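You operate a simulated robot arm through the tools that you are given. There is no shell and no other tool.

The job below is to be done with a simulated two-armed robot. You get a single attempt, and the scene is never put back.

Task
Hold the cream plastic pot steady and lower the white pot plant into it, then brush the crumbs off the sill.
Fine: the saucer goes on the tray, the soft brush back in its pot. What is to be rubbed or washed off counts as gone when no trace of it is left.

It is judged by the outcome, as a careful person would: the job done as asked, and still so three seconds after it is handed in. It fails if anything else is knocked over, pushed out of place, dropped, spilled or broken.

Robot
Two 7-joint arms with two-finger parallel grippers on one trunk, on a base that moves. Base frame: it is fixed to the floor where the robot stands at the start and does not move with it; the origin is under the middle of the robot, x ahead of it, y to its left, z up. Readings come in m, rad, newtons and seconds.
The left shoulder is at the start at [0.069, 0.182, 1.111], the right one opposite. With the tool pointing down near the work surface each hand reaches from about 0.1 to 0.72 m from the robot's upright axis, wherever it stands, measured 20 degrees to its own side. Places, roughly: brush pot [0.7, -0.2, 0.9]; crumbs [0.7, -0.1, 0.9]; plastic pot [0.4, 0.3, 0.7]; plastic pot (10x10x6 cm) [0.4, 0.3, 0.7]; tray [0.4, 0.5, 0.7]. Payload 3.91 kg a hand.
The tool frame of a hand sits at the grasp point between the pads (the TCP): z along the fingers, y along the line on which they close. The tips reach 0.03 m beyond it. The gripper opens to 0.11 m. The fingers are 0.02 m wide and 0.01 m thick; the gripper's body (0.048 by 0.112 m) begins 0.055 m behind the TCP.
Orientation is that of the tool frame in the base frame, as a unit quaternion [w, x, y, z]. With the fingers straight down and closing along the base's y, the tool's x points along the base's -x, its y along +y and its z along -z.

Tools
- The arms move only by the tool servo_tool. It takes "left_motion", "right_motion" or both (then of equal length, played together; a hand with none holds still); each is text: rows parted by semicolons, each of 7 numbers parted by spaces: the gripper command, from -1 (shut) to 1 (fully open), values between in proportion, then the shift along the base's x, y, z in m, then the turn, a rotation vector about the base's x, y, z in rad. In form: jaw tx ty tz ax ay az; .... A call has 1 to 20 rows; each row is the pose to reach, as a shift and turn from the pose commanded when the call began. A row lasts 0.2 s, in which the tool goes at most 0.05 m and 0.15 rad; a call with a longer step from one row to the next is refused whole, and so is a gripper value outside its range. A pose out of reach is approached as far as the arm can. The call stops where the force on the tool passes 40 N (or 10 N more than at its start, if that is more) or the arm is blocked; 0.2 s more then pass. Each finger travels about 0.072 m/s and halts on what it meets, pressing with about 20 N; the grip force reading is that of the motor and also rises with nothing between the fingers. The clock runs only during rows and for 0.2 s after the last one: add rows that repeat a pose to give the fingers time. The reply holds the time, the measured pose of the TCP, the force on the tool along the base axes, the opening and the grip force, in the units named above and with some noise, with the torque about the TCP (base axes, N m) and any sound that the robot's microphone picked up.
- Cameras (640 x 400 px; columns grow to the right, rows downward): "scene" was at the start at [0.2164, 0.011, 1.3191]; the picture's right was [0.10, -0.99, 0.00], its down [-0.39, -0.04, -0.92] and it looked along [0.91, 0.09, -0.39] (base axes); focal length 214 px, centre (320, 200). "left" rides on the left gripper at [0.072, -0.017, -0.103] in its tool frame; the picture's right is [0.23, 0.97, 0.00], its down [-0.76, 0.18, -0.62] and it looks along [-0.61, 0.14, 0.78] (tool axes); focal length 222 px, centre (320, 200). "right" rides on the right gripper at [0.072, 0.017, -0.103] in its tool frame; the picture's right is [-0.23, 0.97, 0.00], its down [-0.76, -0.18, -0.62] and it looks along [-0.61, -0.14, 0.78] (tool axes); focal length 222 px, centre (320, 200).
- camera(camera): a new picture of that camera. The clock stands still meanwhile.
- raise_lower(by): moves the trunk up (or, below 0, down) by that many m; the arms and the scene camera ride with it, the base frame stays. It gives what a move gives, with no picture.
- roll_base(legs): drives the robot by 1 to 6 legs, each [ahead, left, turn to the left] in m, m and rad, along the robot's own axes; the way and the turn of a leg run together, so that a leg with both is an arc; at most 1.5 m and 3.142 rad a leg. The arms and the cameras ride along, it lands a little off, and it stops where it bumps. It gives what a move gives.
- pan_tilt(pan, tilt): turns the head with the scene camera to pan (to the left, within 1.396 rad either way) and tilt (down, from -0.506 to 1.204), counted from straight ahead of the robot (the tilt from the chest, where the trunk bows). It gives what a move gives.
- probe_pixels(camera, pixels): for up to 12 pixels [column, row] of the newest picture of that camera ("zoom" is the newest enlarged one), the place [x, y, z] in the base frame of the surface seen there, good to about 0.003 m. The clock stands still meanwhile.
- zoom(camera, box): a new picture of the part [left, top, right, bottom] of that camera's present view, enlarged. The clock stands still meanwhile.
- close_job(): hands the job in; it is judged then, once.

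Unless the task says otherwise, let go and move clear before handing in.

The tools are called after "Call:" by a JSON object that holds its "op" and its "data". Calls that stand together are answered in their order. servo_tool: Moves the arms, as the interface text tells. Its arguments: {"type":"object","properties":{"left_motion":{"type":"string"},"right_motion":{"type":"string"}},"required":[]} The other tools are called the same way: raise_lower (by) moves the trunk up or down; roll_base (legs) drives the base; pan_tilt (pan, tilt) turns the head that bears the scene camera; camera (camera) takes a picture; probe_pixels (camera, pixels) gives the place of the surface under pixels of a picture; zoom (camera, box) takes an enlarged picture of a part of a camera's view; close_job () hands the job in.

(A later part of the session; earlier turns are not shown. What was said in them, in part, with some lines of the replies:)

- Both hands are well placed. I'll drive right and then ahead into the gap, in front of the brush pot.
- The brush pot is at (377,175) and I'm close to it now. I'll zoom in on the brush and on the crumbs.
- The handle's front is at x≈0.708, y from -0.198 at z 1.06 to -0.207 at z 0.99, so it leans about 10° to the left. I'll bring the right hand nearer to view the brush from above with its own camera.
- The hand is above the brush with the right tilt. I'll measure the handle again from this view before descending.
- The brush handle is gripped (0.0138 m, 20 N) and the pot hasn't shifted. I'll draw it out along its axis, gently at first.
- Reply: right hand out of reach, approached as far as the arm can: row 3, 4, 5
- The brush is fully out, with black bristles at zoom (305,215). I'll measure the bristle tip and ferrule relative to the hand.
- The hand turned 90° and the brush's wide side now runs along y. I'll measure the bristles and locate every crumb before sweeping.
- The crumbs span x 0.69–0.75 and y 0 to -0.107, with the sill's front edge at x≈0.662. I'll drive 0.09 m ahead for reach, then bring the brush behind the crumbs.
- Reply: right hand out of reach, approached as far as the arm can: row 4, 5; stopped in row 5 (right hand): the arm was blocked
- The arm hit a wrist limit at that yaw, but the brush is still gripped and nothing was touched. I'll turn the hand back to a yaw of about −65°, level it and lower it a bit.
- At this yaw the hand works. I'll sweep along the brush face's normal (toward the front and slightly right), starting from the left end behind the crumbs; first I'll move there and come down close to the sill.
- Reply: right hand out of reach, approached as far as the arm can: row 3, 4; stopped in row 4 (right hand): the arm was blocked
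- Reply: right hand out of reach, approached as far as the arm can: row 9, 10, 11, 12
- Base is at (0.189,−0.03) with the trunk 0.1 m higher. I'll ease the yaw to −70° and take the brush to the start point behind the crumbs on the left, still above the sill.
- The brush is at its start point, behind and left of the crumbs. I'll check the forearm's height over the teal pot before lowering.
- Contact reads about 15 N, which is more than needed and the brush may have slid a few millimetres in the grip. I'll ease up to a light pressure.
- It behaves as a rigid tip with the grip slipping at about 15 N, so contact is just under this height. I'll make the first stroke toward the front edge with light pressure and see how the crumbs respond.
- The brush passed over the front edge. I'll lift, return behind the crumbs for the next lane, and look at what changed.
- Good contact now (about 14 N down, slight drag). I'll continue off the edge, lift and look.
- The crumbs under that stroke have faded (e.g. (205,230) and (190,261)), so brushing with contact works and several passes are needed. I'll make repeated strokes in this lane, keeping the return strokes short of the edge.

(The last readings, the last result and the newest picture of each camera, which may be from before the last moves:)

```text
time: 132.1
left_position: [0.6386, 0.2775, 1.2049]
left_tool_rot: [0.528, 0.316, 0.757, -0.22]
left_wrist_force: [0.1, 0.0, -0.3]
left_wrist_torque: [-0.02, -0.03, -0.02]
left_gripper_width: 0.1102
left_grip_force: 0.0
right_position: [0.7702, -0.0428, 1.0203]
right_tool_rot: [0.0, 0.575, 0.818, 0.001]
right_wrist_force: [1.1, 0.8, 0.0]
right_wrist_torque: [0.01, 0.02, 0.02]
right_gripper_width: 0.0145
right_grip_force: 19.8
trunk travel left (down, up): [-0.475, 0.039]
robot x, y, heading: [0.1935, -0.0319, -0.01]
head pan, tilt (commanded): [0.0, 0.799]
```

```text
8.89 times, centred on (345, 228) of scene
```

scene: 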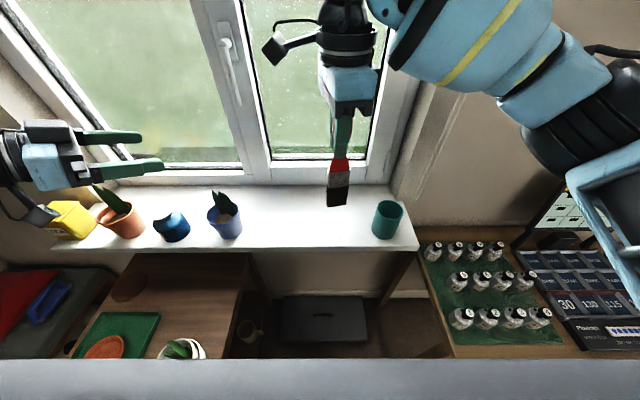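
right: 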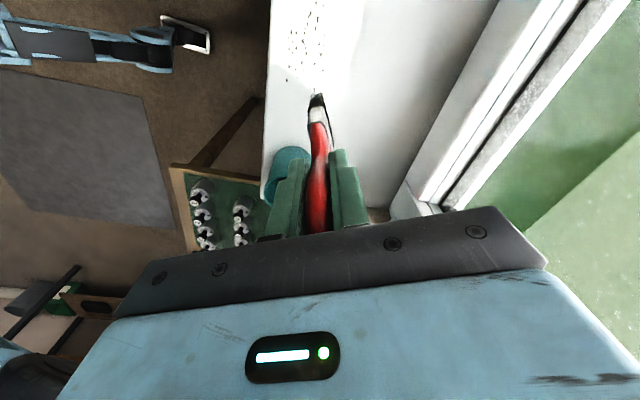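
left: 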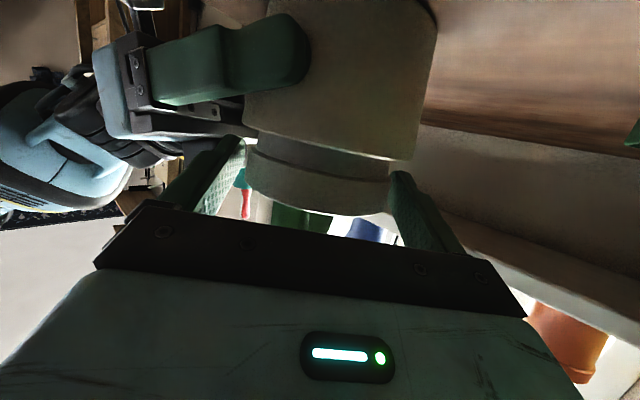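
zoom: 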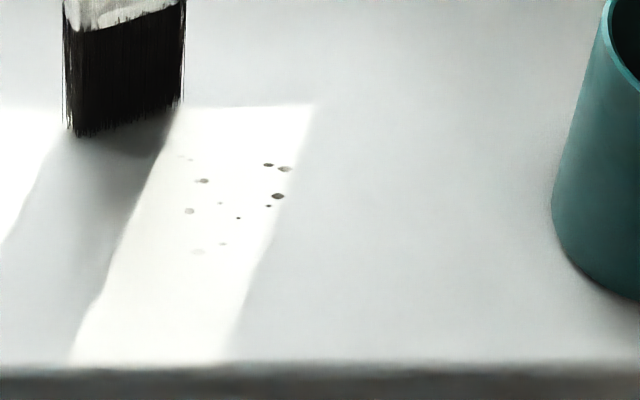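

Only a few specks remain at zoom (180–290,155–250), and the contact force has dropped near zero. I'll press 1.5 mm more and do the next lane.

Call:
{"op": "servo_tool", "data": {"right_motion": "-1 0 -0.012 -0.0015 0 0 0; -1 0 -0.022 -0.0015 0 0 0; -1 -0.025 -0.031 -0.0015 0 0 0; -1 -0.05 -0.0402 -0.0015 0 0 0; -1 -0.075 -0.0493 -0.0015 0 0 0; -1 -0.097 -0.0574 -0.0015 0 0 0; -1 -0.075 -0.0493 -0.0015 0 0 0; -1 -0.05 -0.0402 -0.0015 0 0 0; -1 -0.025 -0.031 -0.0015 0 0 0; -1 0 -0.022 -0.0015 0 0 0; -1 -0.025 -0.031 -0.0015 0 0 0; -1 -0.05 -0.0402 -0.0015 0 0 0; -1 -0.075 -0.0493 -0.0015 0 0 0; -1 -0.097 -0.0574 -0.0015 0 0 0; -1 -0.075 -0.0493 -0.0015 0 0 0; -1 -0.05 -0.0402 -0.0015 0 0 0; -1 -0.025 -0.031 -0.0015 0 0 0; -1 0 -0.022 -0.0015 0 0 0; -1 0 -0.022 -0.0015 0 0 0"}}

Call:
{"op": "zoom", "data": {"camera": "scene", "box": [310, 205, 380, 250]}}

```text
time: 136.1
left_position: [0.6372, 0.2772, 1.2049]
left_tool_rot: [0.53, 0.316, 0.756, -0.221]
left_wrist_force: [0.2, 0.1, 0.2]
left_wrist_torque: [-0.01, 0.03, 0.01]
left_gripper_width: 0.1097
left_grip_force: 0.2
right_position: [0.7691, -0.0656, 1.0172]
right_tool_rot: [0.001, 0.574, 0.819, 0.002]
right_wrist_force: [-3.3, -1.2, 15.4]
right_wrist_torque: [-0.21, 0.38, -0.01]
right_gripper_width: 0.0149
right_grip_force: 20.1
trunk travel left (down, up): [-0.475, 0.039]
robot x, y, heading: [0.1861, -0.0326, -0.009]
head pan, tilt (commanded): [0.0, 0.799]
```

```text
8.89 times, centred on (345, 228) of scene
```

zoom: 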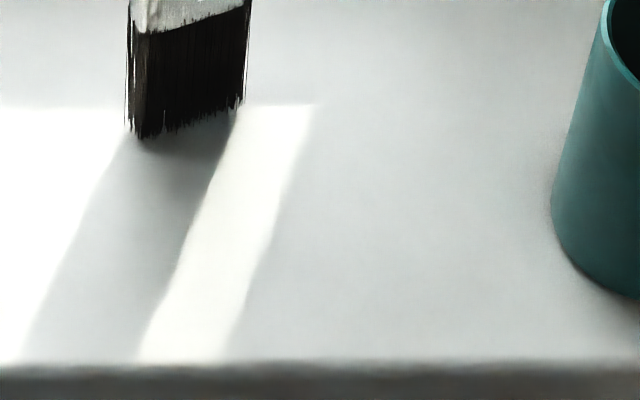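

No crumbs show any more in this view. I'll do one more lane further right, finishing with a stroke off the front edge, then lift and inspect closely.

Call:
{"op": "servo_tool", "data": {"right_motion": "-1 0 -0.01 0.0005 0 0 0; -1 0 -0.02 0.0005 0 0 0; -1 -0.025 -0.029 0.0005 0 0 0; -1 -0.05 -0.0382 0.0005 0 0 0; -1 -0.075 -0.0473 0.0005 0 0 0; -1 -0.096 -0.055 0.0005 0 0 0; -1 -0.075 -0.0473 0.0005 0 0 0; -1 -0.05 -0.0382 0.0005 0 0 0; -1 -0.025 -0.029 0.0005 0 0 0; -1 0.005 -0.02 0.0005 0 0 0; -1 -0.025 -0.029 0.0005 0 0 0; -1 -0.05 -0.0382 0.0005 0 0 0; -1 -0.075 -0.0473 0.0005 0 0 0; -1 -0.1 -0.0565 0.0005 0 0 0; -1 -0.135 -0.069 0.0005 0 0 0; -1 -0.14 -0.069 0.03 0 0 0; -1 -0.14 -0.069 0.07 0 0 0; -1 -0.14 -0.069 0.11 0 0 0; -1 -0.14 -0.069 0.11 0 0 0"}}

Call:
{"op": "camera", "data": {"camera": "scene"}}

Call:
{"op": "camera", "data": {"camera": "right"}}

```text
time: 140.1
left_position: [0.6381, 0.2784, 1.2042]
left_tool_rot: [0.529, 0.315, 0.757, -0.22]
left_wrist_force: [-0.6, -0.5, -0.3]
left_wrist_torque: [-0.01, 0.0, -0.01]
left_gripper_width: 0.1099
left_grip_force: 0.0
right_position: [0.632, -0.1348, 1.1286]
right_tool_rot: [0.001, 0.575, 0.818, -0.001]
right_wrist_force: [0.4, 0.9, -0.6]
right_wrist_torque: [0.0, 0.01, 0.0]
right_gripper_width: 0.0143
right_grip_force: 20.3
trunk travel left (down, up): [-0.475, 0.039]
robot x, y, heading: [0.188, -0.0313, -0.004]
head pan, tilt (commanded): [0.0, 0.799]
```

```text
taken
```

scene: 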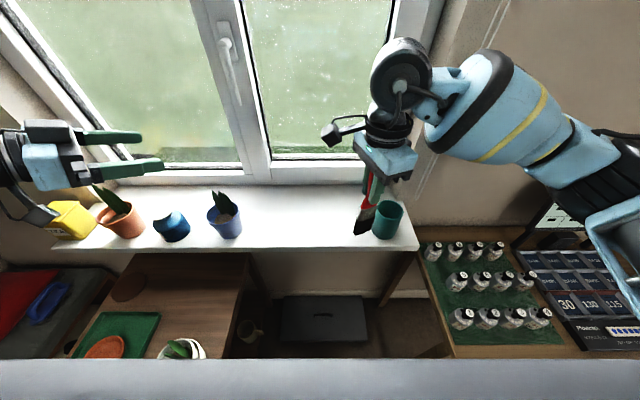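

```text
taken
```

right: 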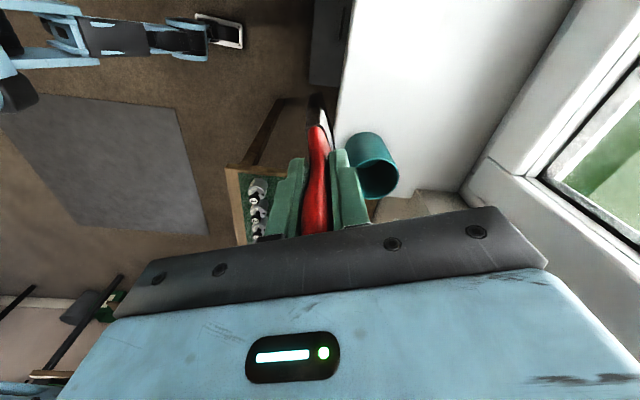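

The brush is lifted and the sill looks clear. I'll zoom in strongly on the swept area in parts to look for any remaining trace.

Call:
{"op": "zoom", "data": {"camera": "scene", "box": [295, 205, 345, 245]}}

Call:
{"op": "zoom", "data": {"camera": "scene", "box": [335, 205, 385, 245]}}

Call:
{"op": "zoom", "data": {"camera": "scene", "box": [240, 180, 340, 250]}}

Call:
{"op": "zoom", "data": {"camera": "right", "box": [330, 0, 480, 100]}}

```text
10.00 times, centred on (320, 225) of scene
```

zoom: 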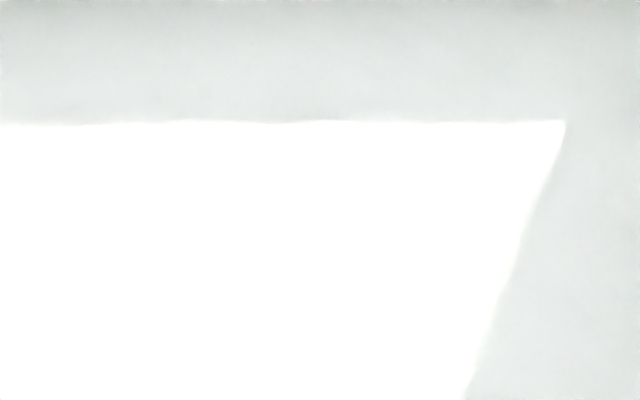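

```text
10.00 times, centred on (360, 225) of scene
```

zoom: 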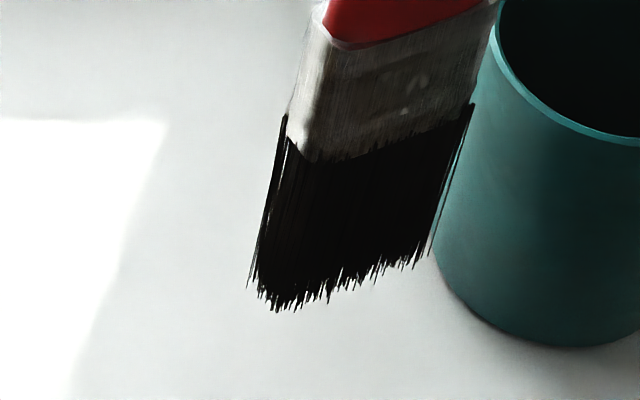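

```text
5.71 times, centred on (290, 215) of scene
```

zoom: 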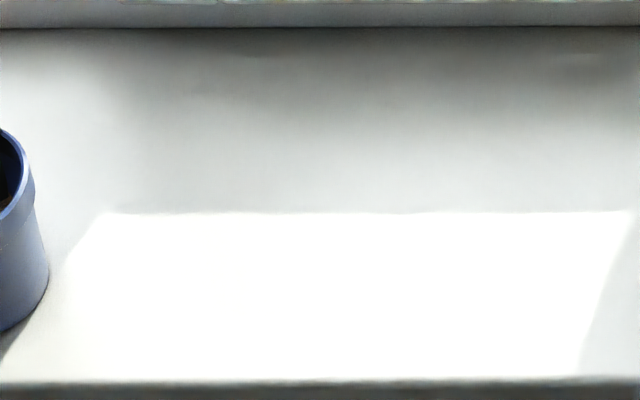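

```text
4.00 times, centred on (405, 50) of right
```

zoom: 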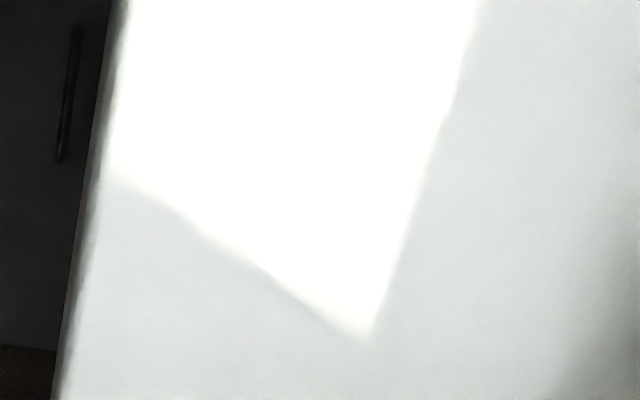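

No trace is visible, though the sunlit patch is bright enough to hide faint residue. For certainty I'll do a second full round over the whole area, starting again at the left.

Call:
{"op": "servo_tool", "data": {"right_motion": "-1 0.025 0.03 0 0 0 0; -1 0.055 0.06 0 0 0 0; -1 0.085 0.09 -0.01 0 0 0; -1 0.115 0.12 -0.03 0 0 0; -1 0.14 0.15 -0.05 0 0 0; -1 0.143 0.165 -0.08 0 0 0; -1 0.143 0.165 -0.1 0 0 0; -1 0.143 0.165 -0.1105 0 0 0; -1 0.143 0.165 -0.1105 0 0 0"}}

```text
time: 142.1
left_position: [0.6386, 0.2783, 1.2042]
left_tool_rot: [0.53, 0.316, 0.756, -0.221]
left_wrist_force: [-0.1, -0.1, 0.4]
left_wrist_torque: [0.01, 0.0, -0.01]
left_gripper_width: 0.1102
left_grip_force: 0.1
right_position: [0.7744, 0.0313, 1.0167]
right_tool_rot: [0.001, 0.575, 0.818, 0.0]
right_wrist_force: [-0.5, 0.3, 0.9]
right_wrist_torque: [0.03, -0.02, 0.03]
right_gripper_width: 0.0141
right_grip_force: 20.2
trunk travel left (down, up): [-0.475, 0.039]
robot x, y, heading: [0.1891, -0.0303, -0.01]
head pan, tilt (commanded): [0.0, 0.799]
```

Barely touching here; I'll press 1 mm more and brush two lanes.

Call:
{"op": "servo_tool", "data": {"right_motion": "-1 0 0 -0.001 0 0 0; -1 -0.027 -0.01 -0.001 0 0 0; -1 -0.054 -0.02 -0.001 0 0 0; -1 -0.08 -0.029 -0.001 0 0 0; -1 -0.103 -0.0375 -0.001 0 0 0; -1 -0.08 -0.029 -0.001 0 0 0; -1 -0.054 -0.02 -0.001 0 0 0; -1 -0.027 -0.01 -0.001 0 0 0; -1 0 0 -0.001 0 0 0; -1 0 -0.026 -0.0013 0 0 0; -1 -0.027 -0.036 -0.0013 0 0 0; -1 -0.054 -0.046 -0.0013 0 0 0; -1 -0.08 -0.055 -0.0013 0 0 0; -1 -0.103 -0.0635 -0.0013 0 0 0; -1 -0.08 -0.055 -0.0013 0 0 0; -1 -0.054 -0.046 -0.0013 0 0 0; -1 -0.027 -0.036 -0.0013 0 0 0; -1 0 -0.026 -0.0013 0 0 0; -1 0 -0.05 -0.0016 0 0 0; -1 0 -0.05 -0.0016 0 0 0"}}

Call:
{"op": "servo_tool", "data": {"right_motion": "-1 -0.027 -0.01 0 0 0 0; -1 -0.054 -0.02 0 0 0 0; -1 -0.08 -0.029 0 0 0 0; -1 -0.103 -0.0375 0 0 0 0; -1 -0.08 -0.029 0 0 0 0; -1 -0.054 -0.02 0 0 0 0; -1 -0.027 -0.01 0 0 0 0; -1 0 0 0 0 0 0; -1 0 -0.024 -0.0003 0 0 0; -1 -0.027 -0.034 -0.0003 0 0 0; -1 -0.054 -0.044 -0.0003 0 0 0; -1 -0.08 -0.053 -0.0003 0 0 0; -1 -0.103 -0.0615 -0.0003 0 0 0; -1 -0.08 -0.053 -0.0003 0 0 0; -1 -0.054 -0.044 -0.0003 0 0 0; -1 -0.027 -0.034 -0.0003 0 0 0; -1 0 -0.024 -0.0003 0 0 0; -1 0 -0.046 -0.0006 0 0 0; -1 0 -0.046 -0.0006 0 0 0"}}

Call:
{"op": "zoom", "data": {"camera": "scene", "box": [260, 180, 400, 260]}}

```text
time: 146.3
left_position: [0.6389, 0.2791, 1.2041]
left_tool_rot: [0.53, 0.315, 0.756, -0.221]
left_wrist_force: [1.0, 0.7, -0.1]
left_wrist_torque: [-0.01, 0.0, -0.03]
left_gripper_width: 0.1097
left_grip_force: 0.1
right_position: [0.7732, -0.0178, 1.0161]
right_tool_rot: [0.0, 0.575, 0.818, 0.0]
right_wrist_force: [0.3, 0.2, -0.5]
right_wrist_torque: [-0.05, 0.01, -0.02]
right_gripper_width: 0.0142
right_grip_force: 20.3
trunk travel left (down, up): [-0.475, 0.039]
robot x, y, heading: [0.1916, -0.0297, -0.008]
head pan, tilt (commanded): [0.0, 0.799]
```

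```text
time: 150.3
left_position: [0.6397, 0.279, 1.2038]
left_tool_rot: [0.53, 0.315, 0.756, -0.221]
left_wrist_force: [0.8, 0.3, 1.0]
left_wrist_torque: [0.03, 0.02, -0.01]
left_gripper_width: 0.1101
left_grip_force: 0.0
right_position: [0.774, -0.0634, 1.0149]
right_tool_rot: [0.001, 0.575, 0.818, 0.0]
right_wrist_force: [0.9, 0.6, -0.7]
right_wrist_torque: [-0.04, -0.01, -0.03]
right_gripper_width: 0.0144
right_grip_force: 19.7
trunk travel left (down, up): [-0.475, 0.039]
robot x, y, heading: [0.1878, -0.0289, -0.002]
head pan, tilt (commanded): [0.0, 0.799]
```

```text
4.57 times, centred on (330, 220) of scene
```

zoom: 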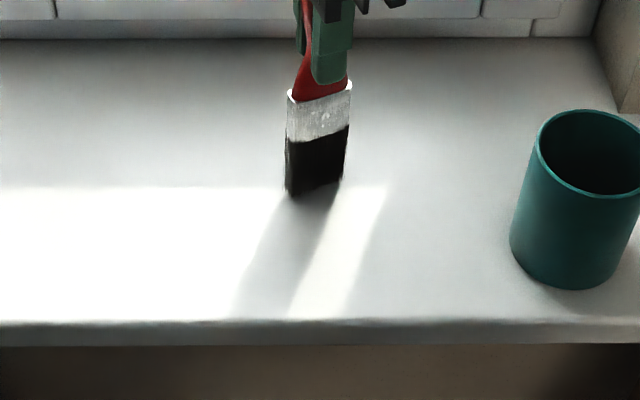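

Contact is nearly nil at this point, so I'll press 2 mm lower, confirm force, and brush the lanes from right to left for a sure final pass.

Call:
{"op": "servo_tool", "data": {"right_motion": "-1 0 0 -0.001 0 0 0; -1 0 0 -0.0022 0 0 0; -1 0 0 -0.0022 0 0 0"}}

```text
time: 151.1
left_position: [0.6375, 0.2791, 1.2044]
left_tool_rot: [0.529, 0.315, 0.757, -0.219]
left_wrist_force: [-0.3, 0.1, -0.6]
left_wrist_torque: [0.03, 0.02, 0.03]
left_gripper_width: 0.1099
left_grip_force: 0.1
right_position: [0.7738, -0.0664, 1.0151]
right_tool_rot: [0.001, 0.576, 0.818, 0.001]
right_wrist_force: [0.3, -0.1, 11.5]
right_wrist_torque: [-0.26, -0.11, 0.0]
right_gripper_width: 0.0142
right_grip_force: 20.3
trunk travel left (down, up): [-0.475, 0.039]
robot x, y, heading: [0.19, -0.0315, -0.006]
head pan, tilt (commanded): [0.0, 0.799]
```

11.5 N now. I'll sweep here and in the next lane to the left.

Call:
{"op": "servo_tool", "data": {"right_motion": "-1 -0.027 -0.01 0 0 0 0; -1 -0.054 -0.02 0 0 0 0; -1 -0.08 -0.029 -0.0003 0 0 0; -1 -0.103 -0.0375 -0.0003 0 0 0; -1 -0.08 -0.029 -0.0003 0 0 0; -1 -0.054 -0.02 -0.0006 0 0 0; -1 -0.027 -0.01 -0.0006 0 0 0; -1 0 0 -0.0006 0 0 0; -1 0 0.026 -0.0009 0 0 0; -1 -0.027 0.016 -0.0009 0 0 0; -1 -0.054 0.006 -0.0009 0 0 0; -1 -0.08 -0.003 -0.0012 0 0 0; -1 -0.103 -0.0115 -0.0012 0 0 0; -1 -0.08 -0.003 -0.0012 0 0 0; -1 -0.054 0.006 -0.0015 0 0 0; -1 -0.027 0.016 -0.0015 0 0 0; -1 0 0.026 -0.0015 0 0 0; -1 0 0.026 -0.0015 0 0 0"}}

Call:
{"op": "servo_tool", "data": {"right_motion": "-1 0 0.024 -0.0004 0 0 0; -1 -0.027 0.014 -0.0004 0 0 0; -1 -0.054 0.004 -0.0004 0 0 0; -1 -0.08 -0.005 -0.0007 0 0 0; -1 -0.103 -0.0135 -0.0007 0 0 0; -1 -0.08 -0.005 -0.0007 0 0 0; -1 -0.054 0.004 -0.001 0 0 0; -1 -0.027 0.014 -0.001 0 0 0; -1 0 0.024 -0.001 0 0 0; -1 0 0.048 -0.0013 0 0 0; -1 -0.027 0.038 -0.0013 0 0 0; -1 -0.054 0.028 -0.0013 0 0 0; -1 -0.08 0.019 -0.0016 0 0 0; -1 -0.103 0.0105 -0.0016 0 0 0; -1 -0.08 0.019 -0.0016 0 0 0; -1 -0.054 0.028 -0.0019 0 0 0; -1 -0.027 0.038 -0.0019 0 0 0; -1 0 0.048 -0.0019 0 0 0; -1 0 0.048 -0.0019 0 0 0"}}

```text
time: 154.9
left_position: [0.6385, 0.2777, 1.2051]
left_tool_rot: [0.529, 0.315, 0.756, -0.22]
left_wrist_force: [0.3, 0.3, 0.7]
left_wrist_torque: [0.0, -0.02, 0.01]
left_gripper_width: 0.1099
left_grip_force: 0.1
right_position: [0.7734, -0.0393, 1.0116]
right_tool_rot: [0.001, 0.575, 0.818, 0.0]
right_wrist_force: [-1.2, 0.6, 6.2]
right_wrist_torque: [0.15, 0.14, 0.0]
right_gripper_width: 0.0142
right_grip_force: 20.4
trunk travel left (down, up): [-0.475, 0.039]
robot x, y, heading: [0.1923, -0.0341, -0.005]
head pan, tilt (commanded): [0.0, 0.799]
```

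```text
time: 158.9
left_position: [0.6382, 0.2794, 1.2052]
left_tool_rot: [0.53, 0.316, 0.756, -0.221]
left_wrist_force: [-0.3, -0.8, -0.4]
left_wrist_torque: [-0.03, 0.03, -0.03]
left_gripper_width: 0.1098
left_grip_force: 0.0
right_position: [0.7733, 0.0107, 1.0095]
right_tool_rot: [0.0, 0.574, 0.819, 0.001]
right_wrist_force: [-1.4, 1.4, 6.6]
right_wrist_torque: [0.31, 0.39, 0.05]
right_gripper_width: 0.0143
right_grip_force: 19.6
trunk travel left (down, up): [-0.475, 0.039]
robot x, y, heading: [0.1872, -0.0324, -0.004]
head pan, tilt (commanded): [0.0, 0.799]
```

Contact held through both lanes (6–7 N at the end). I'll finish with a stroke off the front edge, lift, and inspect again.

Call:
{"op": "servo_tool", "data": {"right_motion": "-1 -0.027 -0.01 0 0 0 0; -1 -0.054 -0.02 0 0 0 0; -1 -0.08 -0.029 0 0 0 0; -1 -0.103 -0.0375 0 0 0 0; -1 -0.135 -0.05 0 0 0 0; -1 -0.14 -0.055 0.03 0 0 0; -1 -0.14 -0.07 0.07 0 0 0; -1 -0.14 -0.1 0.1 0 0 0; -1 -0.14 -0.13 0.12 0 0 0; -1 -0.14 -0.15 0.13 0 0 0; -1 -0.14 -0.15 0.13 0 0 0"}}

Call:
{"op": "zoom", "data": {"camera": "scene", "box": [280, 195, 340, 245]}}

Call:
{"op": "zoom", "data": {"camera": "scene", "box": [330, 195, 400, 250]}}

Call:
{"op": "camera", "data": {"camera": "right"}}

```text
time: 161.3
left_position: [0.6393, 0.2784, 1.2052]
left_tool_rot: [0.529, 0.315, 0.757, -0.22]
left_wrist_force: [0.4, 0.6, -0.4]
left_wrist_torque: [-0.02, 0.0, 0.04]
left_gripper_width: 0.1099
left_grip_force: 0.0
right_position: [0.6347, -0.1394, 1.139]
right_tool_rot: [0.0, 0.575, 0.818, 0.0]
right_wrist_force: [-0.3, 0.3, -0.6]
right_wrist_torque: [-0.01, -0.02, 0.0]
right_gripper_width: 0.0143
right_grip_force: 19.5
trunk travel left (down, up): [-0.475, 0.039]
robot x, y, heading: [0.1917, -0.0287, -0.004]
head pan, tilt (commanded): [0.0, 0.799]
```

```text
8.00 times, centred on (310, 220) of scene
```

zoom: 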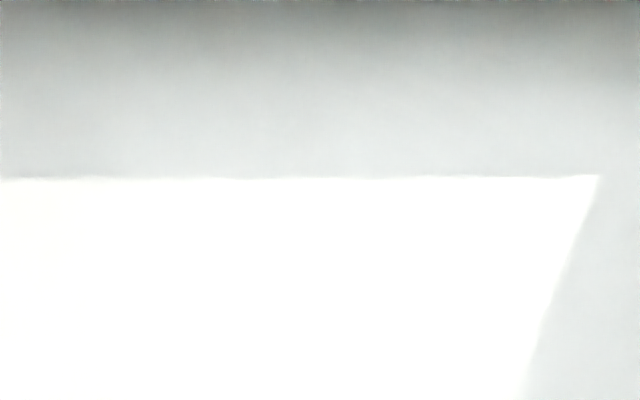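

```text
7.27 times, centred on (365, 222) of scene
```

zoom: 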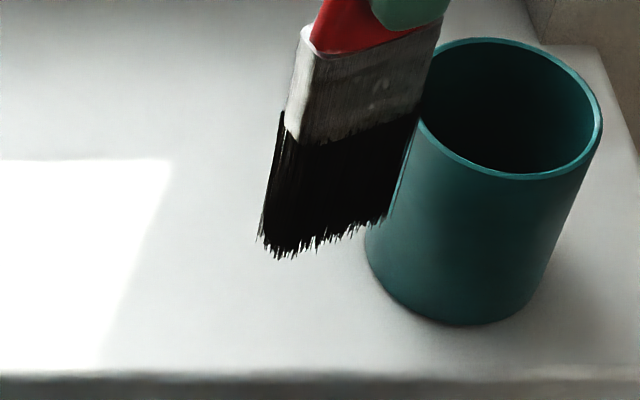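

```text
taken
```

right: 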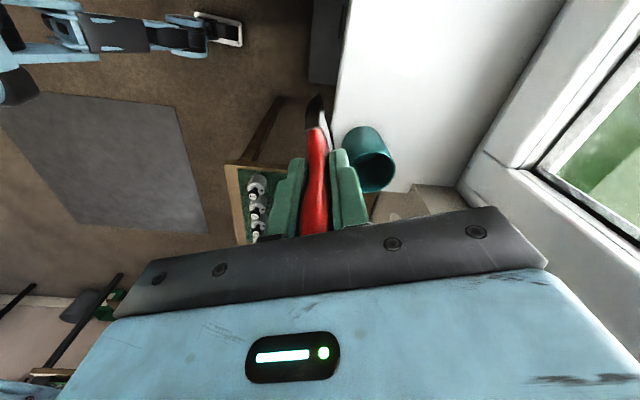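

The sill shows no trace. Now I'll measure the brush pot's rim to put the brush back.

Call:
{"op": "zoom", "data": {"camera": "scene", "box": [350, 190, 430, 250]}}

Call:
{"op": "probe_pixels", "data": {"camera": "zoom", "pixels": [[410, 130], [425, 155], [480, 173], [395, 75], [287, 60], [345, 58], [405, 100], [290, 130], [330, 170], [350, 100], [376, 62], [440, 165]]}}

```text
6.67 times, centred on (390, 220) of scene
```

zoom: 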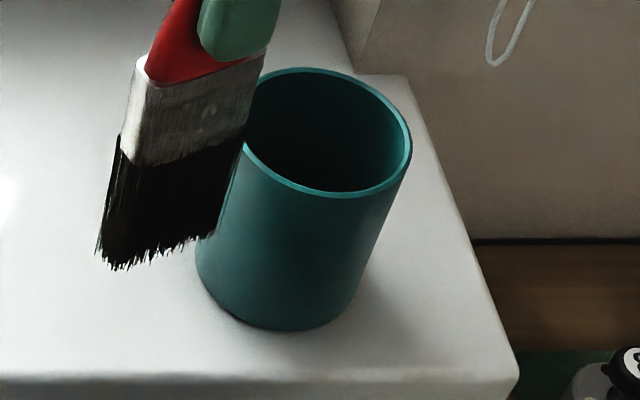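

```text
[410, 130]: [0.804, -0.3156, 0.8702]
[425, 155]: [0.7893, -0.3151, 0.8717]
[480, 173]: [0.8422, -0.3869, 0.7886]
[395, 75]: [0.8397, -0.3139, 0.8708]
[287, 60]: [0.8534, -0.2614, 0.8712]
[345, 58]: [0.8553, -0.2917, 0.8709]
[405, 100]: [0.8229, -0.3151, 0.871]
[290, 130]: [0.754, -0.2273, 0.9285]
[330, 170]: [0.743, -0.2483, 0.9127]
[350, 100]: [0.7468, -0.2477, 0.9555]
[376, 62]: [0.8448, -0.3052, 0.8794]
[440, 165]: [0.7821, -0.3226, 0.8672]
```

I'll probe right on the rim ring in this zoom.

Call:
{"op": "probe_pixels", "data": {"camera": "zoom", "pixels": [[248, 152], [270, 176], [305, 191], [345, 194], [385, 182], [406, 155], [406, 130], [385, 97], [350, 77], [310, 70], [285, 75], [325, 330]]}}

```text
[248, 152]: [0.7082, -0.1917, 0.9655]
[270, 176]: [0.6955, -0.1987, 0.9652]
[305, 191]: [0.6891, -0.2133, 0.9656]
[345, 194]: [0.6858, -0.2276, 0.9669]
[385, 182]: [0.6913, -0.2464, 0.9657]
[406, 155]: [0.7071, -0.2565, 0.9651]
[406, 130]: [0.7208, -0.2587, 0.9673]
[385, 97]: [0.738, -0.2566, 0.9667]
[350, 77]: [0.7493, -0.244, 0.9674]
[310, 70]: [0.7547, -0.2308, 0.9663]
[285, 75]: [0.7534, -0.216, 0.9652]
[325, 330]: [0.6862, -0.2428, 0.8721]
```

The pot's rim is a circle of about 0.07 m centred at (0.7205,−0.225), top z 0.966. I'll turn the brush back to its original orientation (yaw 0) while raised, ready to lower it in with the same lean as before.

Call:
{"op": "servo_tool", "data": {"right_motion": "-1 0 0 0.02 0 0 0.13; -1 0 0 0.04 0 0 0.27; -1 0 0 0.045 0 0 0.41; -1 0 0 0.045 0 0 0.55; -1 0 0 0.045 0 0 0.69; -1 0 0 0.045 0 0 0.83; -1 0 0 0.045 0 0 0.97; -1 0 0 0.045 0 0 1.11; -1 0 0 0.045 0 0 1.222; -1 0 0 0.045 0 0 1.222"}}

Call:
{"op": "servo_tool", "data": {"right_motion": "-1 0.02 -0.01 0 -0.05 0 0; -1 0.045 -0.025 0 -0.1 0 0; -1 0.065 -0.035 -0.005 -0.14 0 0; -1 0.081 -0.043 -0.01 -0.14 0 0; -1 0.081 -0.043 -0.01 -0.14 0 0"}}

Call:
{"op": "camera", "data": {"camera": "right"}}

Call:
{"op": "zoom", "data": {"camera": "scene", "box": [330, 130, 450, 250]}}

```text
time: 163.5
left_position: [0.6387, 0.279, 1.206]
left_tool_rot: [0.529, 0.315, 0.756, -0.22]
left_wrist_force: [1.1, 0.3, -0.1]
left_wrist_torque: [-0.04, -0.01, -0.01]
left_gripper_width: 0.1103
left_grip_force: 0.0
right_position: [0.634, -0.1396, 1.1833]
right_tool_rot: [0.0, 0.001, 1.0, 0.0]
right_wrist_force: [-0.5, 0.3, -0.6]
right_wrist_torque: [-0.06, -0.04, -0.02]
right_gripper_width: 0.014
right_grip_force: 20.0
trunk travel left (down, up): [-0.475, 0.039]
robot x, y, heading: [0.1902, -0.0312, -0.009]
head pan, tilt (commanded): [0.0, 0.799]
```

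```text
time: 164.7
left_position: [0.6385, 0.2782, 1.2052]
left_tool_rot: [0.529, 0.315, 0.756, -0.22]
left_wrist_force: [-0.4, -0.8, -0.4]
left_wrist_torque: [0.01, 0.0, 0.01]
left_gripper_width: 0.1099
left_grip_force: 0.0
right_position: [0.7159, -0.185, 1.1756]
right_tool_rot: [0.0, 0.002, 0.998, -0.069]
right_wrist_force: [-0.4, 0.1, -1.0]
right_wrist_torque: [-0.01, 0.0, -0.02]
right_gripper_width: 0.0144
right_grip_force: 20.8
trunk travel left (down, up): [-0.475, 0.039]
robot x, y, heading: [0.189, -0.0305, -0.006]
head pan, tilt (commanded): [0.0, 0.799]
```

```text
taken
```

right: 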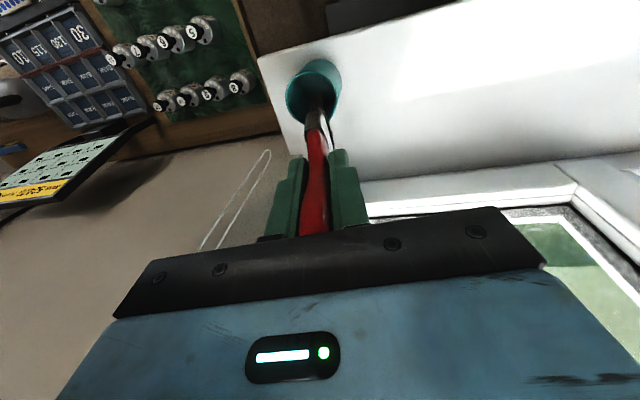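

```text
3.33 times, centred on (390, 190) of scene
```

zoom: 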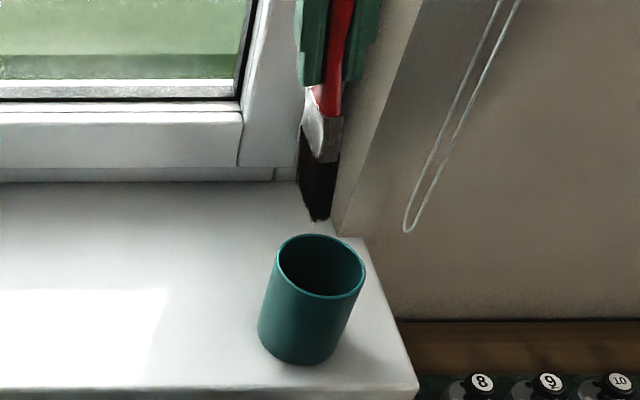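

The brush hangs above its pot with the original lean. I'll measure its tip to line it up with the opening.

Call:
{"op": "probe_pixels", "data": {"camera": "zoom", "pixels": [[318, 215], [304, 175], [326, 212], [320, 180], [300, 200], [332, 165], [305, 110], [340, 130], [325, 90]]}}

Call:
{"op": "zoom", "data": {"camera": "right", "box": [260, 40, 380, 160]}}

```text
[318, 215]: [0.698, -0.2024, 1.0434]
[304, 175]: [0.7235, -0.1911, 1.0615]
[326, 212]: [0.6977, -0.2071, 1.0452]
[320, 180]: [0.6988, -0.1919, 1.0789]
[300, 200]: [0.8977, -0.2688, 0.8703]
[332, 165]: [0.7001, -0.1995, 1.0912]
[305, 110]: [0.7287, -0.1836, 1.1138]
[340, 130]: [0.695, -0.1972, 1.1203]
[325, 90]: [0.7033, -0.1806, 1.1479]
```

```text
3.33 times, centred on (320, 100) of right
```

zoom: 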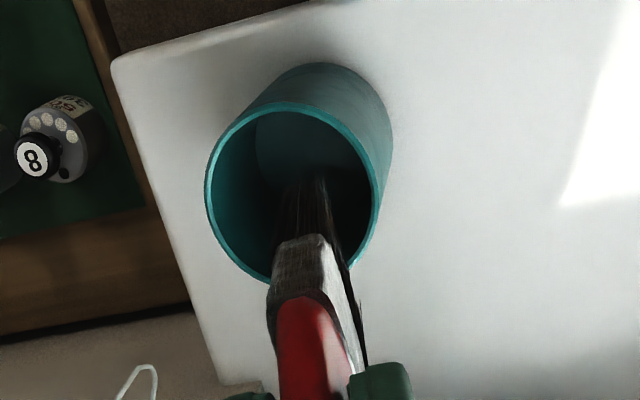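

The tip is centred near y −0.204 at z 1.04, and lowering along the lean takes it to the pot's middle. I'll shift 4 mm to centre it and lower most of the way.

Call:
{"op": "servo_tool", "data": {"right_motion": "-1 0.004 -0.006 -0.02 0 0 0; -1 0.004 -0.01 -0.045 0 0 0; -1 0.004 -0.0132 -0.065 0 0 0; -1 0.004 -0.016 -0.085 0 0 0; -1 0.004 -0.019 -0.105 0 0 0; -1 0.004 -0.0215 -0.125 0 0 0; -1 0.004 -0.0235 -0.138 0 0 0; -1 0.004 -0.0235 -0.138 0 0 0"}}

Call:
{"op": "zoom", "data": {"camera": "scene", "box": [330, 130, 450, 250]}}

Call:
{"op": "camera", "data": {"camera": "right"}}

```text
time: 166.5
left_position: [0.6389, 0.2791, 1.2044]
left_tool_rot: [0.53, 0.316, 0.756, -0.221]
left_wrist_force: [-0.6, -0.2, -0.7]
left_wrist_torque: [0.03, 0.04, -0.01]
left_gripper_width: 0.1101
left_grip_force: 0.1
right_position: [0.719, -0.2069, 1.0361]
right_tool_rot: [-0.001, 0.002, 0.998, -0.07]
right_wrist_force: [0.6, -0.1, -0.2]
right_wrist_torque: [0.02, -0.02, 0.02]
right_gripper_width: 0.0142
right_grip_force: 20.1
trunk travel left (down, up): [-0.475, 0.039]
robot x, y, heading: [0.1876, -0.0341, -0.006]
head pan, tilt (commanded): [0.0, 0.799]
```

```text
3.33 times, centred on (390, 190) of scene
```

zoom: 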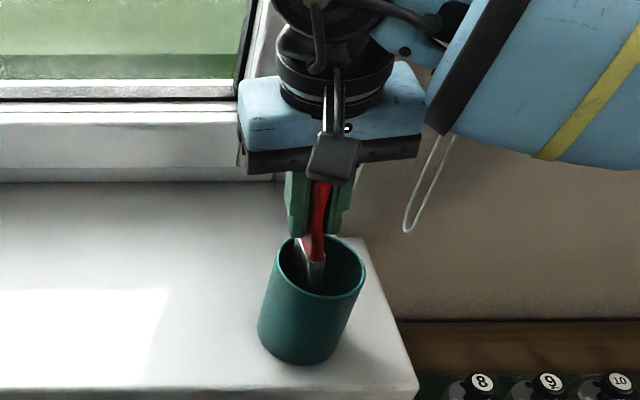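

```text
taken
```

right: 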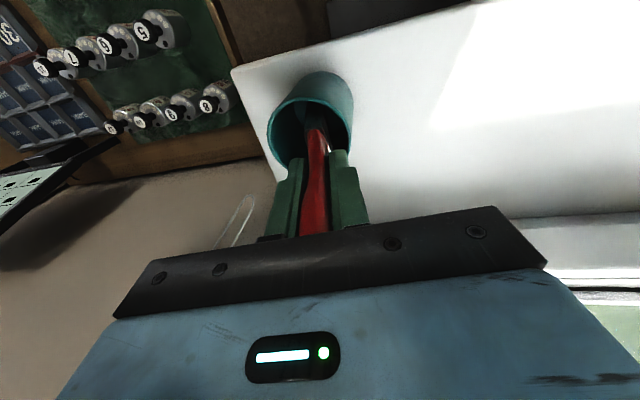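

The brush is inside with no side force, its tip around z 0.90. I'll lower in small steps until it touches the bottom.

Call:
{"op": "servo_tool", "data": {"right_motion": "-1 0 -0.0005 -0.004 0 0 0; -1 0 -0.001 -0.008 0 0 0; -1 0 -0.001 -0.008 0 0 0"}}

Call:
{"op": "servo_tool", "data": {"right_motion": "-1 0 -0.0004 -0.003 0 0 0; -1 0 -0.0007 -0.005 0 0 0; -1 0 -0.0007 -0.005 0 0 0"}}

```text
time: 167.3
left_position: [0.6375, 0.2787, 1.2058]
left_tool_rot: [0.529, 0.316, 0.756, -0.221]
left_wrist_force: [-0.4, 0.3, -0.2]
left_wrist_torque: [-0.01, -0.01, 0.01]
left_gripper_width: 0.1102
left_grip_force: 0.1
right_position: [0.719, -0.208, 1.0279]
right_tool_rot: [0.0, 0.002, 0.998, -0.07]
right_wrist_force: [0.1, -1.2, -1.4]
right_wrist_torque: [-0.01, 0.0, 0.01]
right_gripper_width: 0.0144
right_grip_force: 19.8
trunk travel left (down, up): [-0.475, 0.039]
robot x, y, heading: [0.1909, -0.0357, -0.008]
head pan, tilt (commanded): [0.0, 0.799]
```

```text
time: 168.1
left_position: [0.6383, 0.2794, 1.2054]
left_tool_rot: [0.529, 0.316, 0.756, -0.221]
left_wrist_force: [-0.2, -0.3, 0.4]
left_wrist_torque: [-0.01, -0.01, -0.02]
left_gripper_width: 0.11
left_grip_force: 0.1
right_position: [0.719, -0.2094, 1.0227]
right_tool_rot: [0.0, 0.002, 0.998, -0.07]
right_wrist_force: [-0.6, -0.5, -0.9]
right_wrist_torque: [-0.01, 0.01, -0.02]
right_gripper_width: 0.0141
right_grip_force: 20.4
trunk travel left (down, up): [-0.475, 0.039]
robot x, y, heading: [0.1884, -0.0319, -0.01]
head pan, tilt (commanded): [0.0, 0.799]
```

No contact yet; I'll go on in 3 mm steps.

Call:
{"op": "servo_tool", "data": {"right_motion": "-1 0 -0.0004 -0.003 0 0 0; -1 0 -0.0004 -0.003 0 0 0"}}

Call:
{"op": "servo_tool", "data": {"right_motion": "-1 0 -0.0004 -0.003 0 0 0; -1 0 -0.0004 -0.003 0 0 0"}}

```text
time: 168.7
left_position: [0.6391, 0.2785, 1.2051]
left_tool_rot: [0.529, 0.316, 0.756, -0.221]
left_wrist_force: [-0.2, 0.8, 1.1]
left_wrist_torque: [0.03, -0.02, -0.03]
left_gripper_width: 0.1101
left_grip_force: 0.1
right_position: [0.7181, -0.2088, 1.0197]
right_tool_rot: [0.0, 0.003, 0.998, -0.069]
right_wrist_force: [0.5, 0.0, -0.4]
right_wrist_torque: [0.0, 0.02, 0.0]
right_gripper_width: 0.014
right_grip_force: 19.5
trunk travel left (down, up): [-0.475, 0.039]
robot x, y, heading: [0.1881, -0.0287, -0.013]
head pan, tilt (commanded): [0.0, 0.799]
```

```text
time: 169.3
left_position: [0.6388, 0.2778, 1.2068]
left_tool_rot: [0.529, 0.316, 0.756, -0.22]
left_wrist_force: [0.4, -0.1, -0.7]
left_wrist_torque: [0.0, -0.01, -0.01]
left_gripper_width: 0.1103
left_grip_force: 0.0
right_position: [0.7185, -0.2095, 1.0158]
right_tool_rot: [-0.001, 0.001, 0.998, -0.07]
right_wrist_force: [-0.5, -0.1, -0.8]
right_wrist_torque: [-0.02, -0.04, -0.03]
right_gripper_width: 0.0142
right_grip_force: 19.8
trunk travel left (down, up): [-0.475, 0.039]
robot x, y, heading: [0.1919, -0.032, -0.007]
head pan, tilt (commanded): [0.0, 0.799]
```

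Call:
{"op": "servo_tool", "data": {"right_motion": "-1 0 -0.0003 -0.002 0 0 0; -1 0 -0.0003 -0.002 0 0 0"}}

Call:
{"op": "servo_tool", "data": {"right_motion": "-1 0 -0.0003 -0.002 0 0 0; -1 0 -0.0003 -0.002 0 0 0"}}

Call:
{"op": "zoom", "data": {"camera": "scene", "box": [350, 170, 430, 250]}}

```text
time: 169.9
left_position: [0.6391, 0.2784, 1.2056]
left_tool_rot: [0.529, 0.316, 0.756, -0.221]
left_wrist_force: [0.0, -0.1, 1.4]
left_wrist_torque: [0.02, 0.03, 0.0]
left_gripper_width: 0.1099
left_grip_force: 0.0
right_position: [0.7184, -0.2113, 1.0154]
right_tool_rot: [-0.001, 0.002, 0.998, -0.07]
right_wrist_force: [0.2, 0.0, -0.5]
right_wrist_torque: [-0.02, 0.01, 0.03]
right_gripper_width: 0.0141
right_grip_force: 19.6
trunk travel left (down, up): [-0.475, 0.039]
robot x, y, heading: [0.1959, -0.0324, -0.004]
head pan, tilt (commanded): [0.0, 0.799]
```

```text
time: 170.5
left_position: [0.6379, 0.2783, 1.2057]
left_tool_rot: [0.529, 0.315, 0.756, -0.22]
left_wrist_force: [0.8, -0.6, 0.2]
left_wrist_torque: [-0.02, -0.04, 0.02]
left_gripper_width: 0.1101
left_grip_force: 0.1
right_position: [0.7181, -0.2116, 1.0134]
right_tool_rot: [0.001, 0.001, 0.998, -0.07]
right_wrist_force: [-1.0, -0.4, 4.4]
right_wrist_torque: [-0.01, -0.04, 0.01]
right_gripper_width: 0.0141
right_grip_force: 20.1
trunk travel left (down, up): [-0.475, 0.039]
robot x, y, heading: [0.1877, -0.0329, -0.006]
head pan, tilt (commanded): [0.0, 0.799]
```

```text
5.00 times, centred on (390, 210) of scene
```

zoom: 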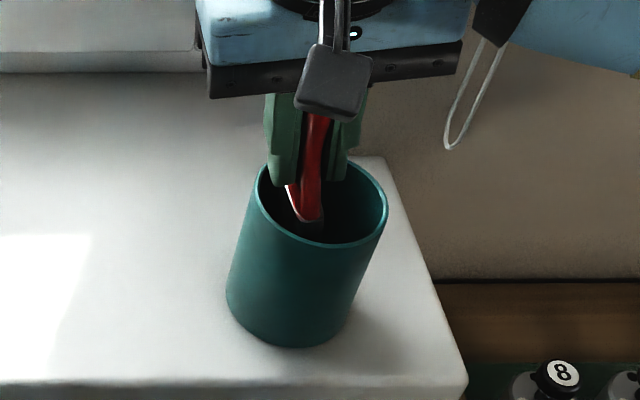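

It rests on the bottom now (+4.4 N). I'll ease off and open the fingers slowly so the brush settles gently against the rim.

Call:
{"op": "servo_tool", "data": {"right_motion": "-1 0 0 0.0007 0 0 0; -0.74 0 0 0.0007 0 0 0; -0.7 0 0 0.0007 0 0 0; -0.66 0 0 0.0007 0 0 0; -0.62 0 0 0.0007 0 0 0; -0.58 0 0 0.0007 0 0 0; -0.54 0 0 0.0007 0 0 0; -0.5 0 0 0.0007 0 0 0; -0.45 0 0 0.0007 0 0 0; -0.4 0 0 0.0007 0 0 0; -0.35 0 0 0.0007 0 0 0; -0.3 0 0 0.0007 0 0 0; -0.2 0 0 0.0007 0 0 0; -0.1 0 0 0.0007 0 0 0; 0 0 0 0.0007 0 0 0; 0.2 0 0 0.0007 0 0 0; 0.2 0 0 0.0007 0 0 0"}}

Call:
{"op": "zoom", "data": {"camera": "scene", "box": [350, 170, 430, 250]}}

Call:
{"op": "camera", "data": {"camera": "right"}}

```text
time: 174.1
left_position: [0.6392, 0.2783, 1.2054]
left_tool_rot: [0.529, 0.316, 0.756, -0.221]
left_wrist_force: [-0.6, 0.2, -0.6]
left_wrist_torque: [-0.01, -0.03, -0.01]
left_gripper_width: 0.1101
left_grip_force: 0.0
right_position: [0.7191, -0.211, 1.0129]
right_tool_rot: [0.0, 0.002, 0.998, -0.07]
right_wrist_force: [-0.6, 0.3, 3.8]
right_wrist_torque: [0.01, -0.02, 0.02]
right_gripper_width: 0.0659
right_grip_force: 0.1
trunk travel left (down, up): [-0.475, 0.039]
robot x, y, heading: [0.1875, -0.0292, -0.006]
head pan, tilt (commanded): [0.0, 0.799]
```

```text
5.00 times, centred on (390, 210) of scene
```

zoom: 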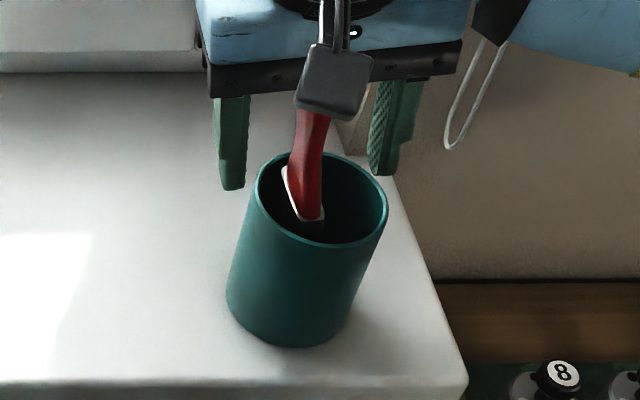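

```text
taken
```

right: 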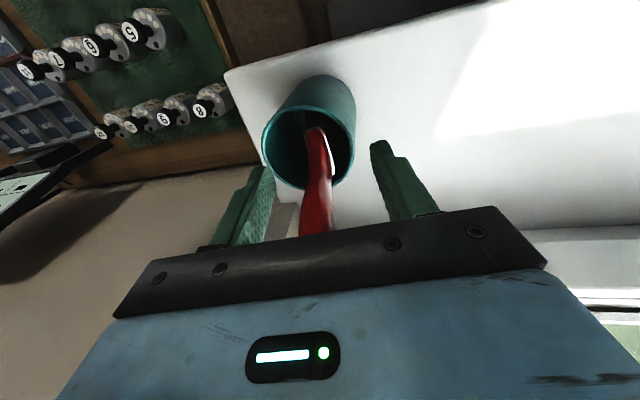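

The fingers are open and the brush stands in the pot; a slight +3.8 N suggests the handle's end just touches the palm. I'll open wider and rise straight up slowly.

Call:
{"op": "servo_tool", "data": {"right_motion": "0.6 0 0 0.003 0 0 0; 1 0 0 0.006 0 0 0; 1 0 0 0.012 0 0 0; 1 0 0 0.03 0 0 0; 1 0 0 0.055 0 0 0; 1 0 0 0.09 0 0 0; 1 0 0 0.12 0 0 0; 1 0 0 0.15 0 0 0; 1 0 0 0.15 0 0 0"}}

Call:
{"op": "zoom", "data": {"camera": "scene", "box": [340, 140, 440, 250]}}

Call:
{"op": "camera", "data": {"camera": "right"}}

```text
time: 176.1
left_position: [0.6389, 0.2787, 1.2062]
left_tool_rot: [0.529, 0.315, 0.757, -0.22]
left_wrist_force: [-1.0, 0.3, 0.8]
left_wrist_torque: [-0.01, 0.02, 0.01]
left_gripper_width: 0.1102
left_grip_force: 0.1
right_position: [0.7193, -0.2086, 1.1628]
right_tool_rot: [0.0, 0.001, 0.998, -0.069]
right_wrist_force: [0.7, 0.4, -0.4]
right_wrist_torque: [-0.04, -0.01, -0.01]
right_gripper_width: 0.1101
right_grip_force: 0.1
trunk travel left (down, up): [-0.475, 0.039]
robot x, y, heading: [0.1902, -0.0324, -0.007]
head pan, tilt (commanded): [0.0, 0.799]
```

```text
3.64 times, centred on (390, 195) of scene
```

zoom: 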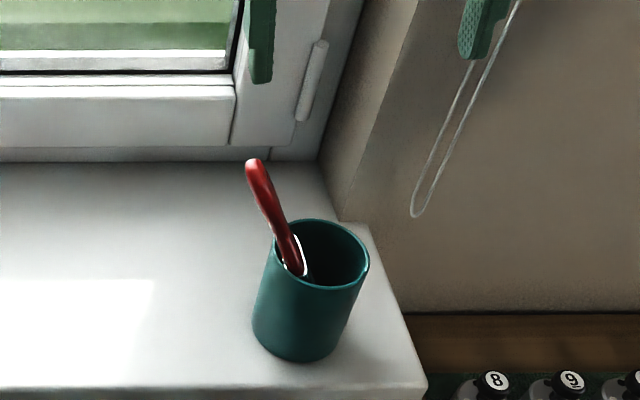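

```text
taken
```

right: 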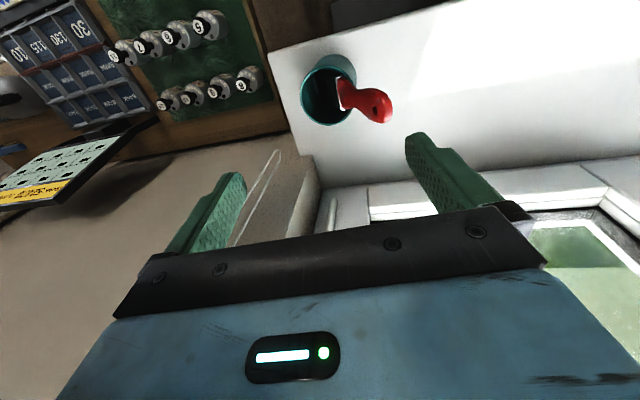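

The brush is back in its pot, leaning on the rim, and the hand is clear. I'll check its lean and that the pot hasn't moved.

Call:
{"op": "probe_pixels", "data": {"camera": "zoom", "pixels": [[256, 168], [262, 190], [275, 225], [290, 255], [300, 260], [277, 235], [365, 265], [310, 288], [335, 222], [260, 300], [308, 355]]}}

Call:
{"op": "zoom", "data": {"camera": "right", "box": [270, 30, 420, 150]}}

```text
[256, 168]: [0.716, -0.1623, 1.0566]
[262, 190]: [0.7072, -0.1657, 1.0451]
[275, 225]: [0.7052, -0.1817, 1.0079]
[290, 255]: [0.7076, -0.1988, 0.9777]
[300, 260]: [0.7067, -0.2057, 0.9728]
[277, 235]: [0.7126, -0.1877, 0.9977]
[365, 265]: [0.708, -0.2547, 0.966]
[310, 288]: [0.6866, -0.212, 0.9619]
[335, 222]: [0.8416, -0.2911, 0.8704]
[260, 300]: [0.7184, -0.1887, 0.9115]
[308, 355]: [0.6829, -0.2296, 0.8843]
```

```text
3.33 times, centred on (345, 90) of right
```

zoom: 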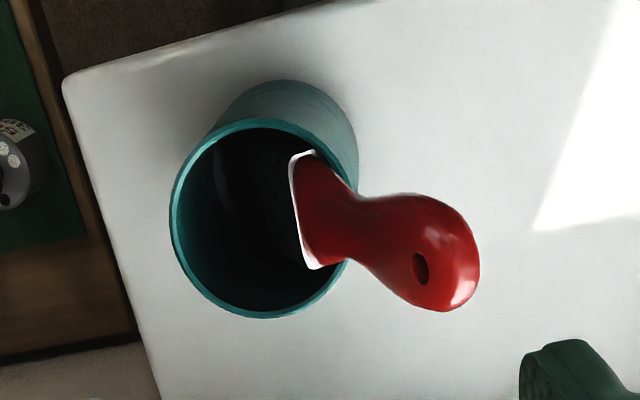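

The brush stands in its pot at a stable lean and the pot is where it was. I'll draw the right hand back and up, back the robot off, and take a last look at everything.

Call:
{"op": "servo_tool", "data": {"right_motion": "1 -0.02 0 0.02 0 0 0; 1 -0.055 0 0.03 0.05 0 0; 1 -0.09 -0.01 0.03 0.1 0 0; 1 -0.125 -0.02 0.03 0.14 0 0; 1 -0.16 -0.03 0.03 0.14 0 0; 1 -0.19 -0.03 0.03 0.14 0 0; 1 -0.19 -0.03 0.03 0.14 0 0"}}

Call:
{"op": "roll_base", "data": {"legs": [[-0.2, 0.0, 0.0]]}}

Call:
{"op": "camera", "data": {"camera": "scene"}}

Call:
{"op": "zoom", "data": {"camera": "scene", "box": [250, 130, 420, 240]}}

```text
time: 177.7
left_position: [0.6381, 0.2793, 1.2056]
left_tool_rot: [0.53, 0.315, 0.756, -0.22]
left_wrist_force: [-0.5, 0.6, 0.3]
left_wrist_torque: [0.01, -0.01, -0.01]
left_gripper_width: 0.1101
left_grip_force: 0.1
right_position: [0.5297, -0.2387, 1.1953]
right_tool_rot: [0.001, 0.001, 1.0, 0.0]
right_wrist_force: [-0.1, 0.4, -0.4]
right_wrist_torque: [0.0, -0.02, 0.02]
right_gripper_width: 0.1098
right_grip_force: 0.0
trunk travel left (down, up): [-0.475, 0.039]
robot x, y, heading: [0.1915, -0.0299, -0.009]
head pan, tilt (commanded): [0.0, 0.799]
```

```text
time: 179.3
left_position: [0.4425, 0.2789, 1.2043]
left_tool_rot: [0.529, 0.316, 0.756, -0.221]
left_wrist_force: [-0.5, -0.1, -0.6]
left_wrist_torque: [0.01, 0.01, 0.0]
left_gripper_width: 0.1102
left_grip_force: 0.0
right_position: [0.3324, -0.2366, 1.1948]
right_tool_rot: [0.001, 0.003, 1.0, 0.0]
right_wrist_force: [-0.3, 0.2, 0.9]
right_wrist_torque: [0.0, 0.0, -0.01]
right_gripper_width: 0.11
right_grip_force: 0.1
trunk travel left (down, up): [-0.475, 0.039]
robot x, y, heading: [-0.006, -0.0286, -0.007]
head pan, tilt (commanded): [0.0, 0.799]
```

```text
taken
```

scene: 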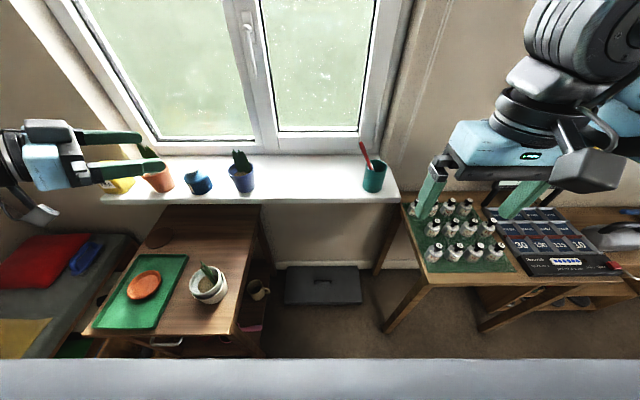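

```text
3.64 times, centred on (335, 185) of scene
```

zoom: 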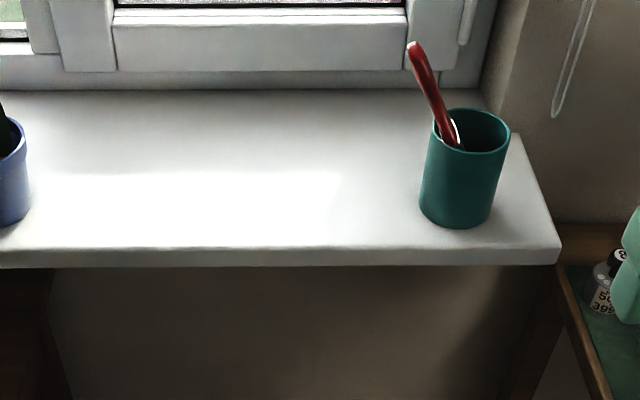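

The sill is clean, the brush is in its pot, the saucer is on the tray and the plant is in the cream pot. A last zoom on the table and sill items to confirm all is upright and in place.

Call:
{"op": "zoom", "data": {"camera": "scene", "box": [80, 140, 280, 340]}}

Call:
{"op": "zoom", "data": {"camera": "scene", "box": [270, 170, 350, 210]}}

Call:
{"op": "probe_pixels", "data": {"camera": "scene", "pixels": [[144, 284], [208, 282], [208, 300], [242, 180], [374, 190], [198, 185], [160, 182], [310, 190]]}}

```text
2.00 times, centred on (180, 240) of scene
```

zoom: 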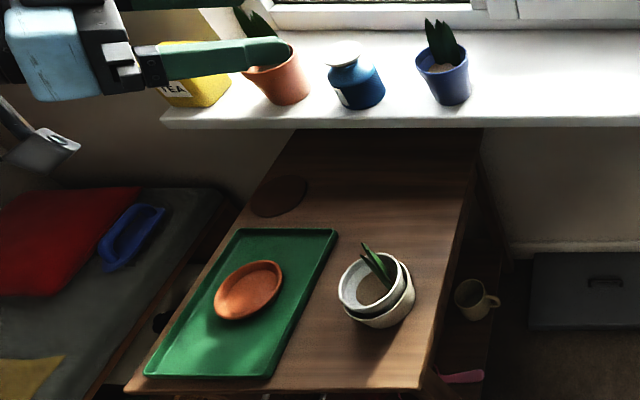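

```text
8.00 times, centred on (310, 190) of scene
```

zoom: 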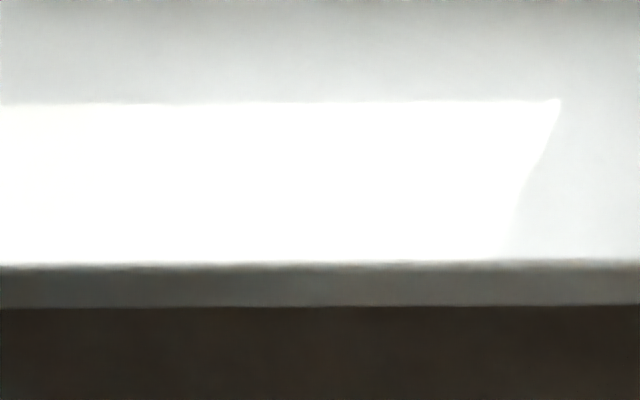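

```text
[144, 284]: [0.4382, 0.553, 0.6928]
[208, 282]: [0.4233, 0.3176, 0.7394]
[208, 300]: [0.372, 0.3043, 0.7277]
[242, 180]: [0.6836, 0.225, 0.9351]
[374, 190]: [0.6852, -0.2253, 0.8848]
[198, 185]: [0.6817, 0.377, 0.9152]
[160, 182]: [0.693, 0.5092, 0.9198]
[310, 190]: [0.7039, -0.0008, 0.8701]
```

Everything reads in place: saucer on the tray at (0.438,0.553), plant nested in the cream pot at (0.42,0.317), brush in its pot, no crumb trace on the sill, both hands empty and clear. I'll hand the job in.

Call:
{"op": "close_job", "data": {}}

```text
The job is handed in.
```

The job is handed in. The last pictures and measurements before that showed:

- **Plant:** the white pot plant stands upright in the cream pot. The right hand held the cream pot while the left lowered the plant in, and the cream pot ended where it started.
- **Saucer:** it sits on the tray.
- **Crumbs:** I brushed the whole crumb area several times, and close-up pictures show no trace left. The sunlit patch of sill is very bright in the pictures, so a very faint mark there could be hard to see.
- **Brush:** the soft brush is back in its pot. It now leans about 27°, more than the roughly 10° it had at the start, but it was at rest when I last looked and the pot had not moved.

The robot's base bumped the low table once while I carried the saucer. I checked afterwards and nothing on the table had shifted. Nothing else was knocked over, dropped or moved.
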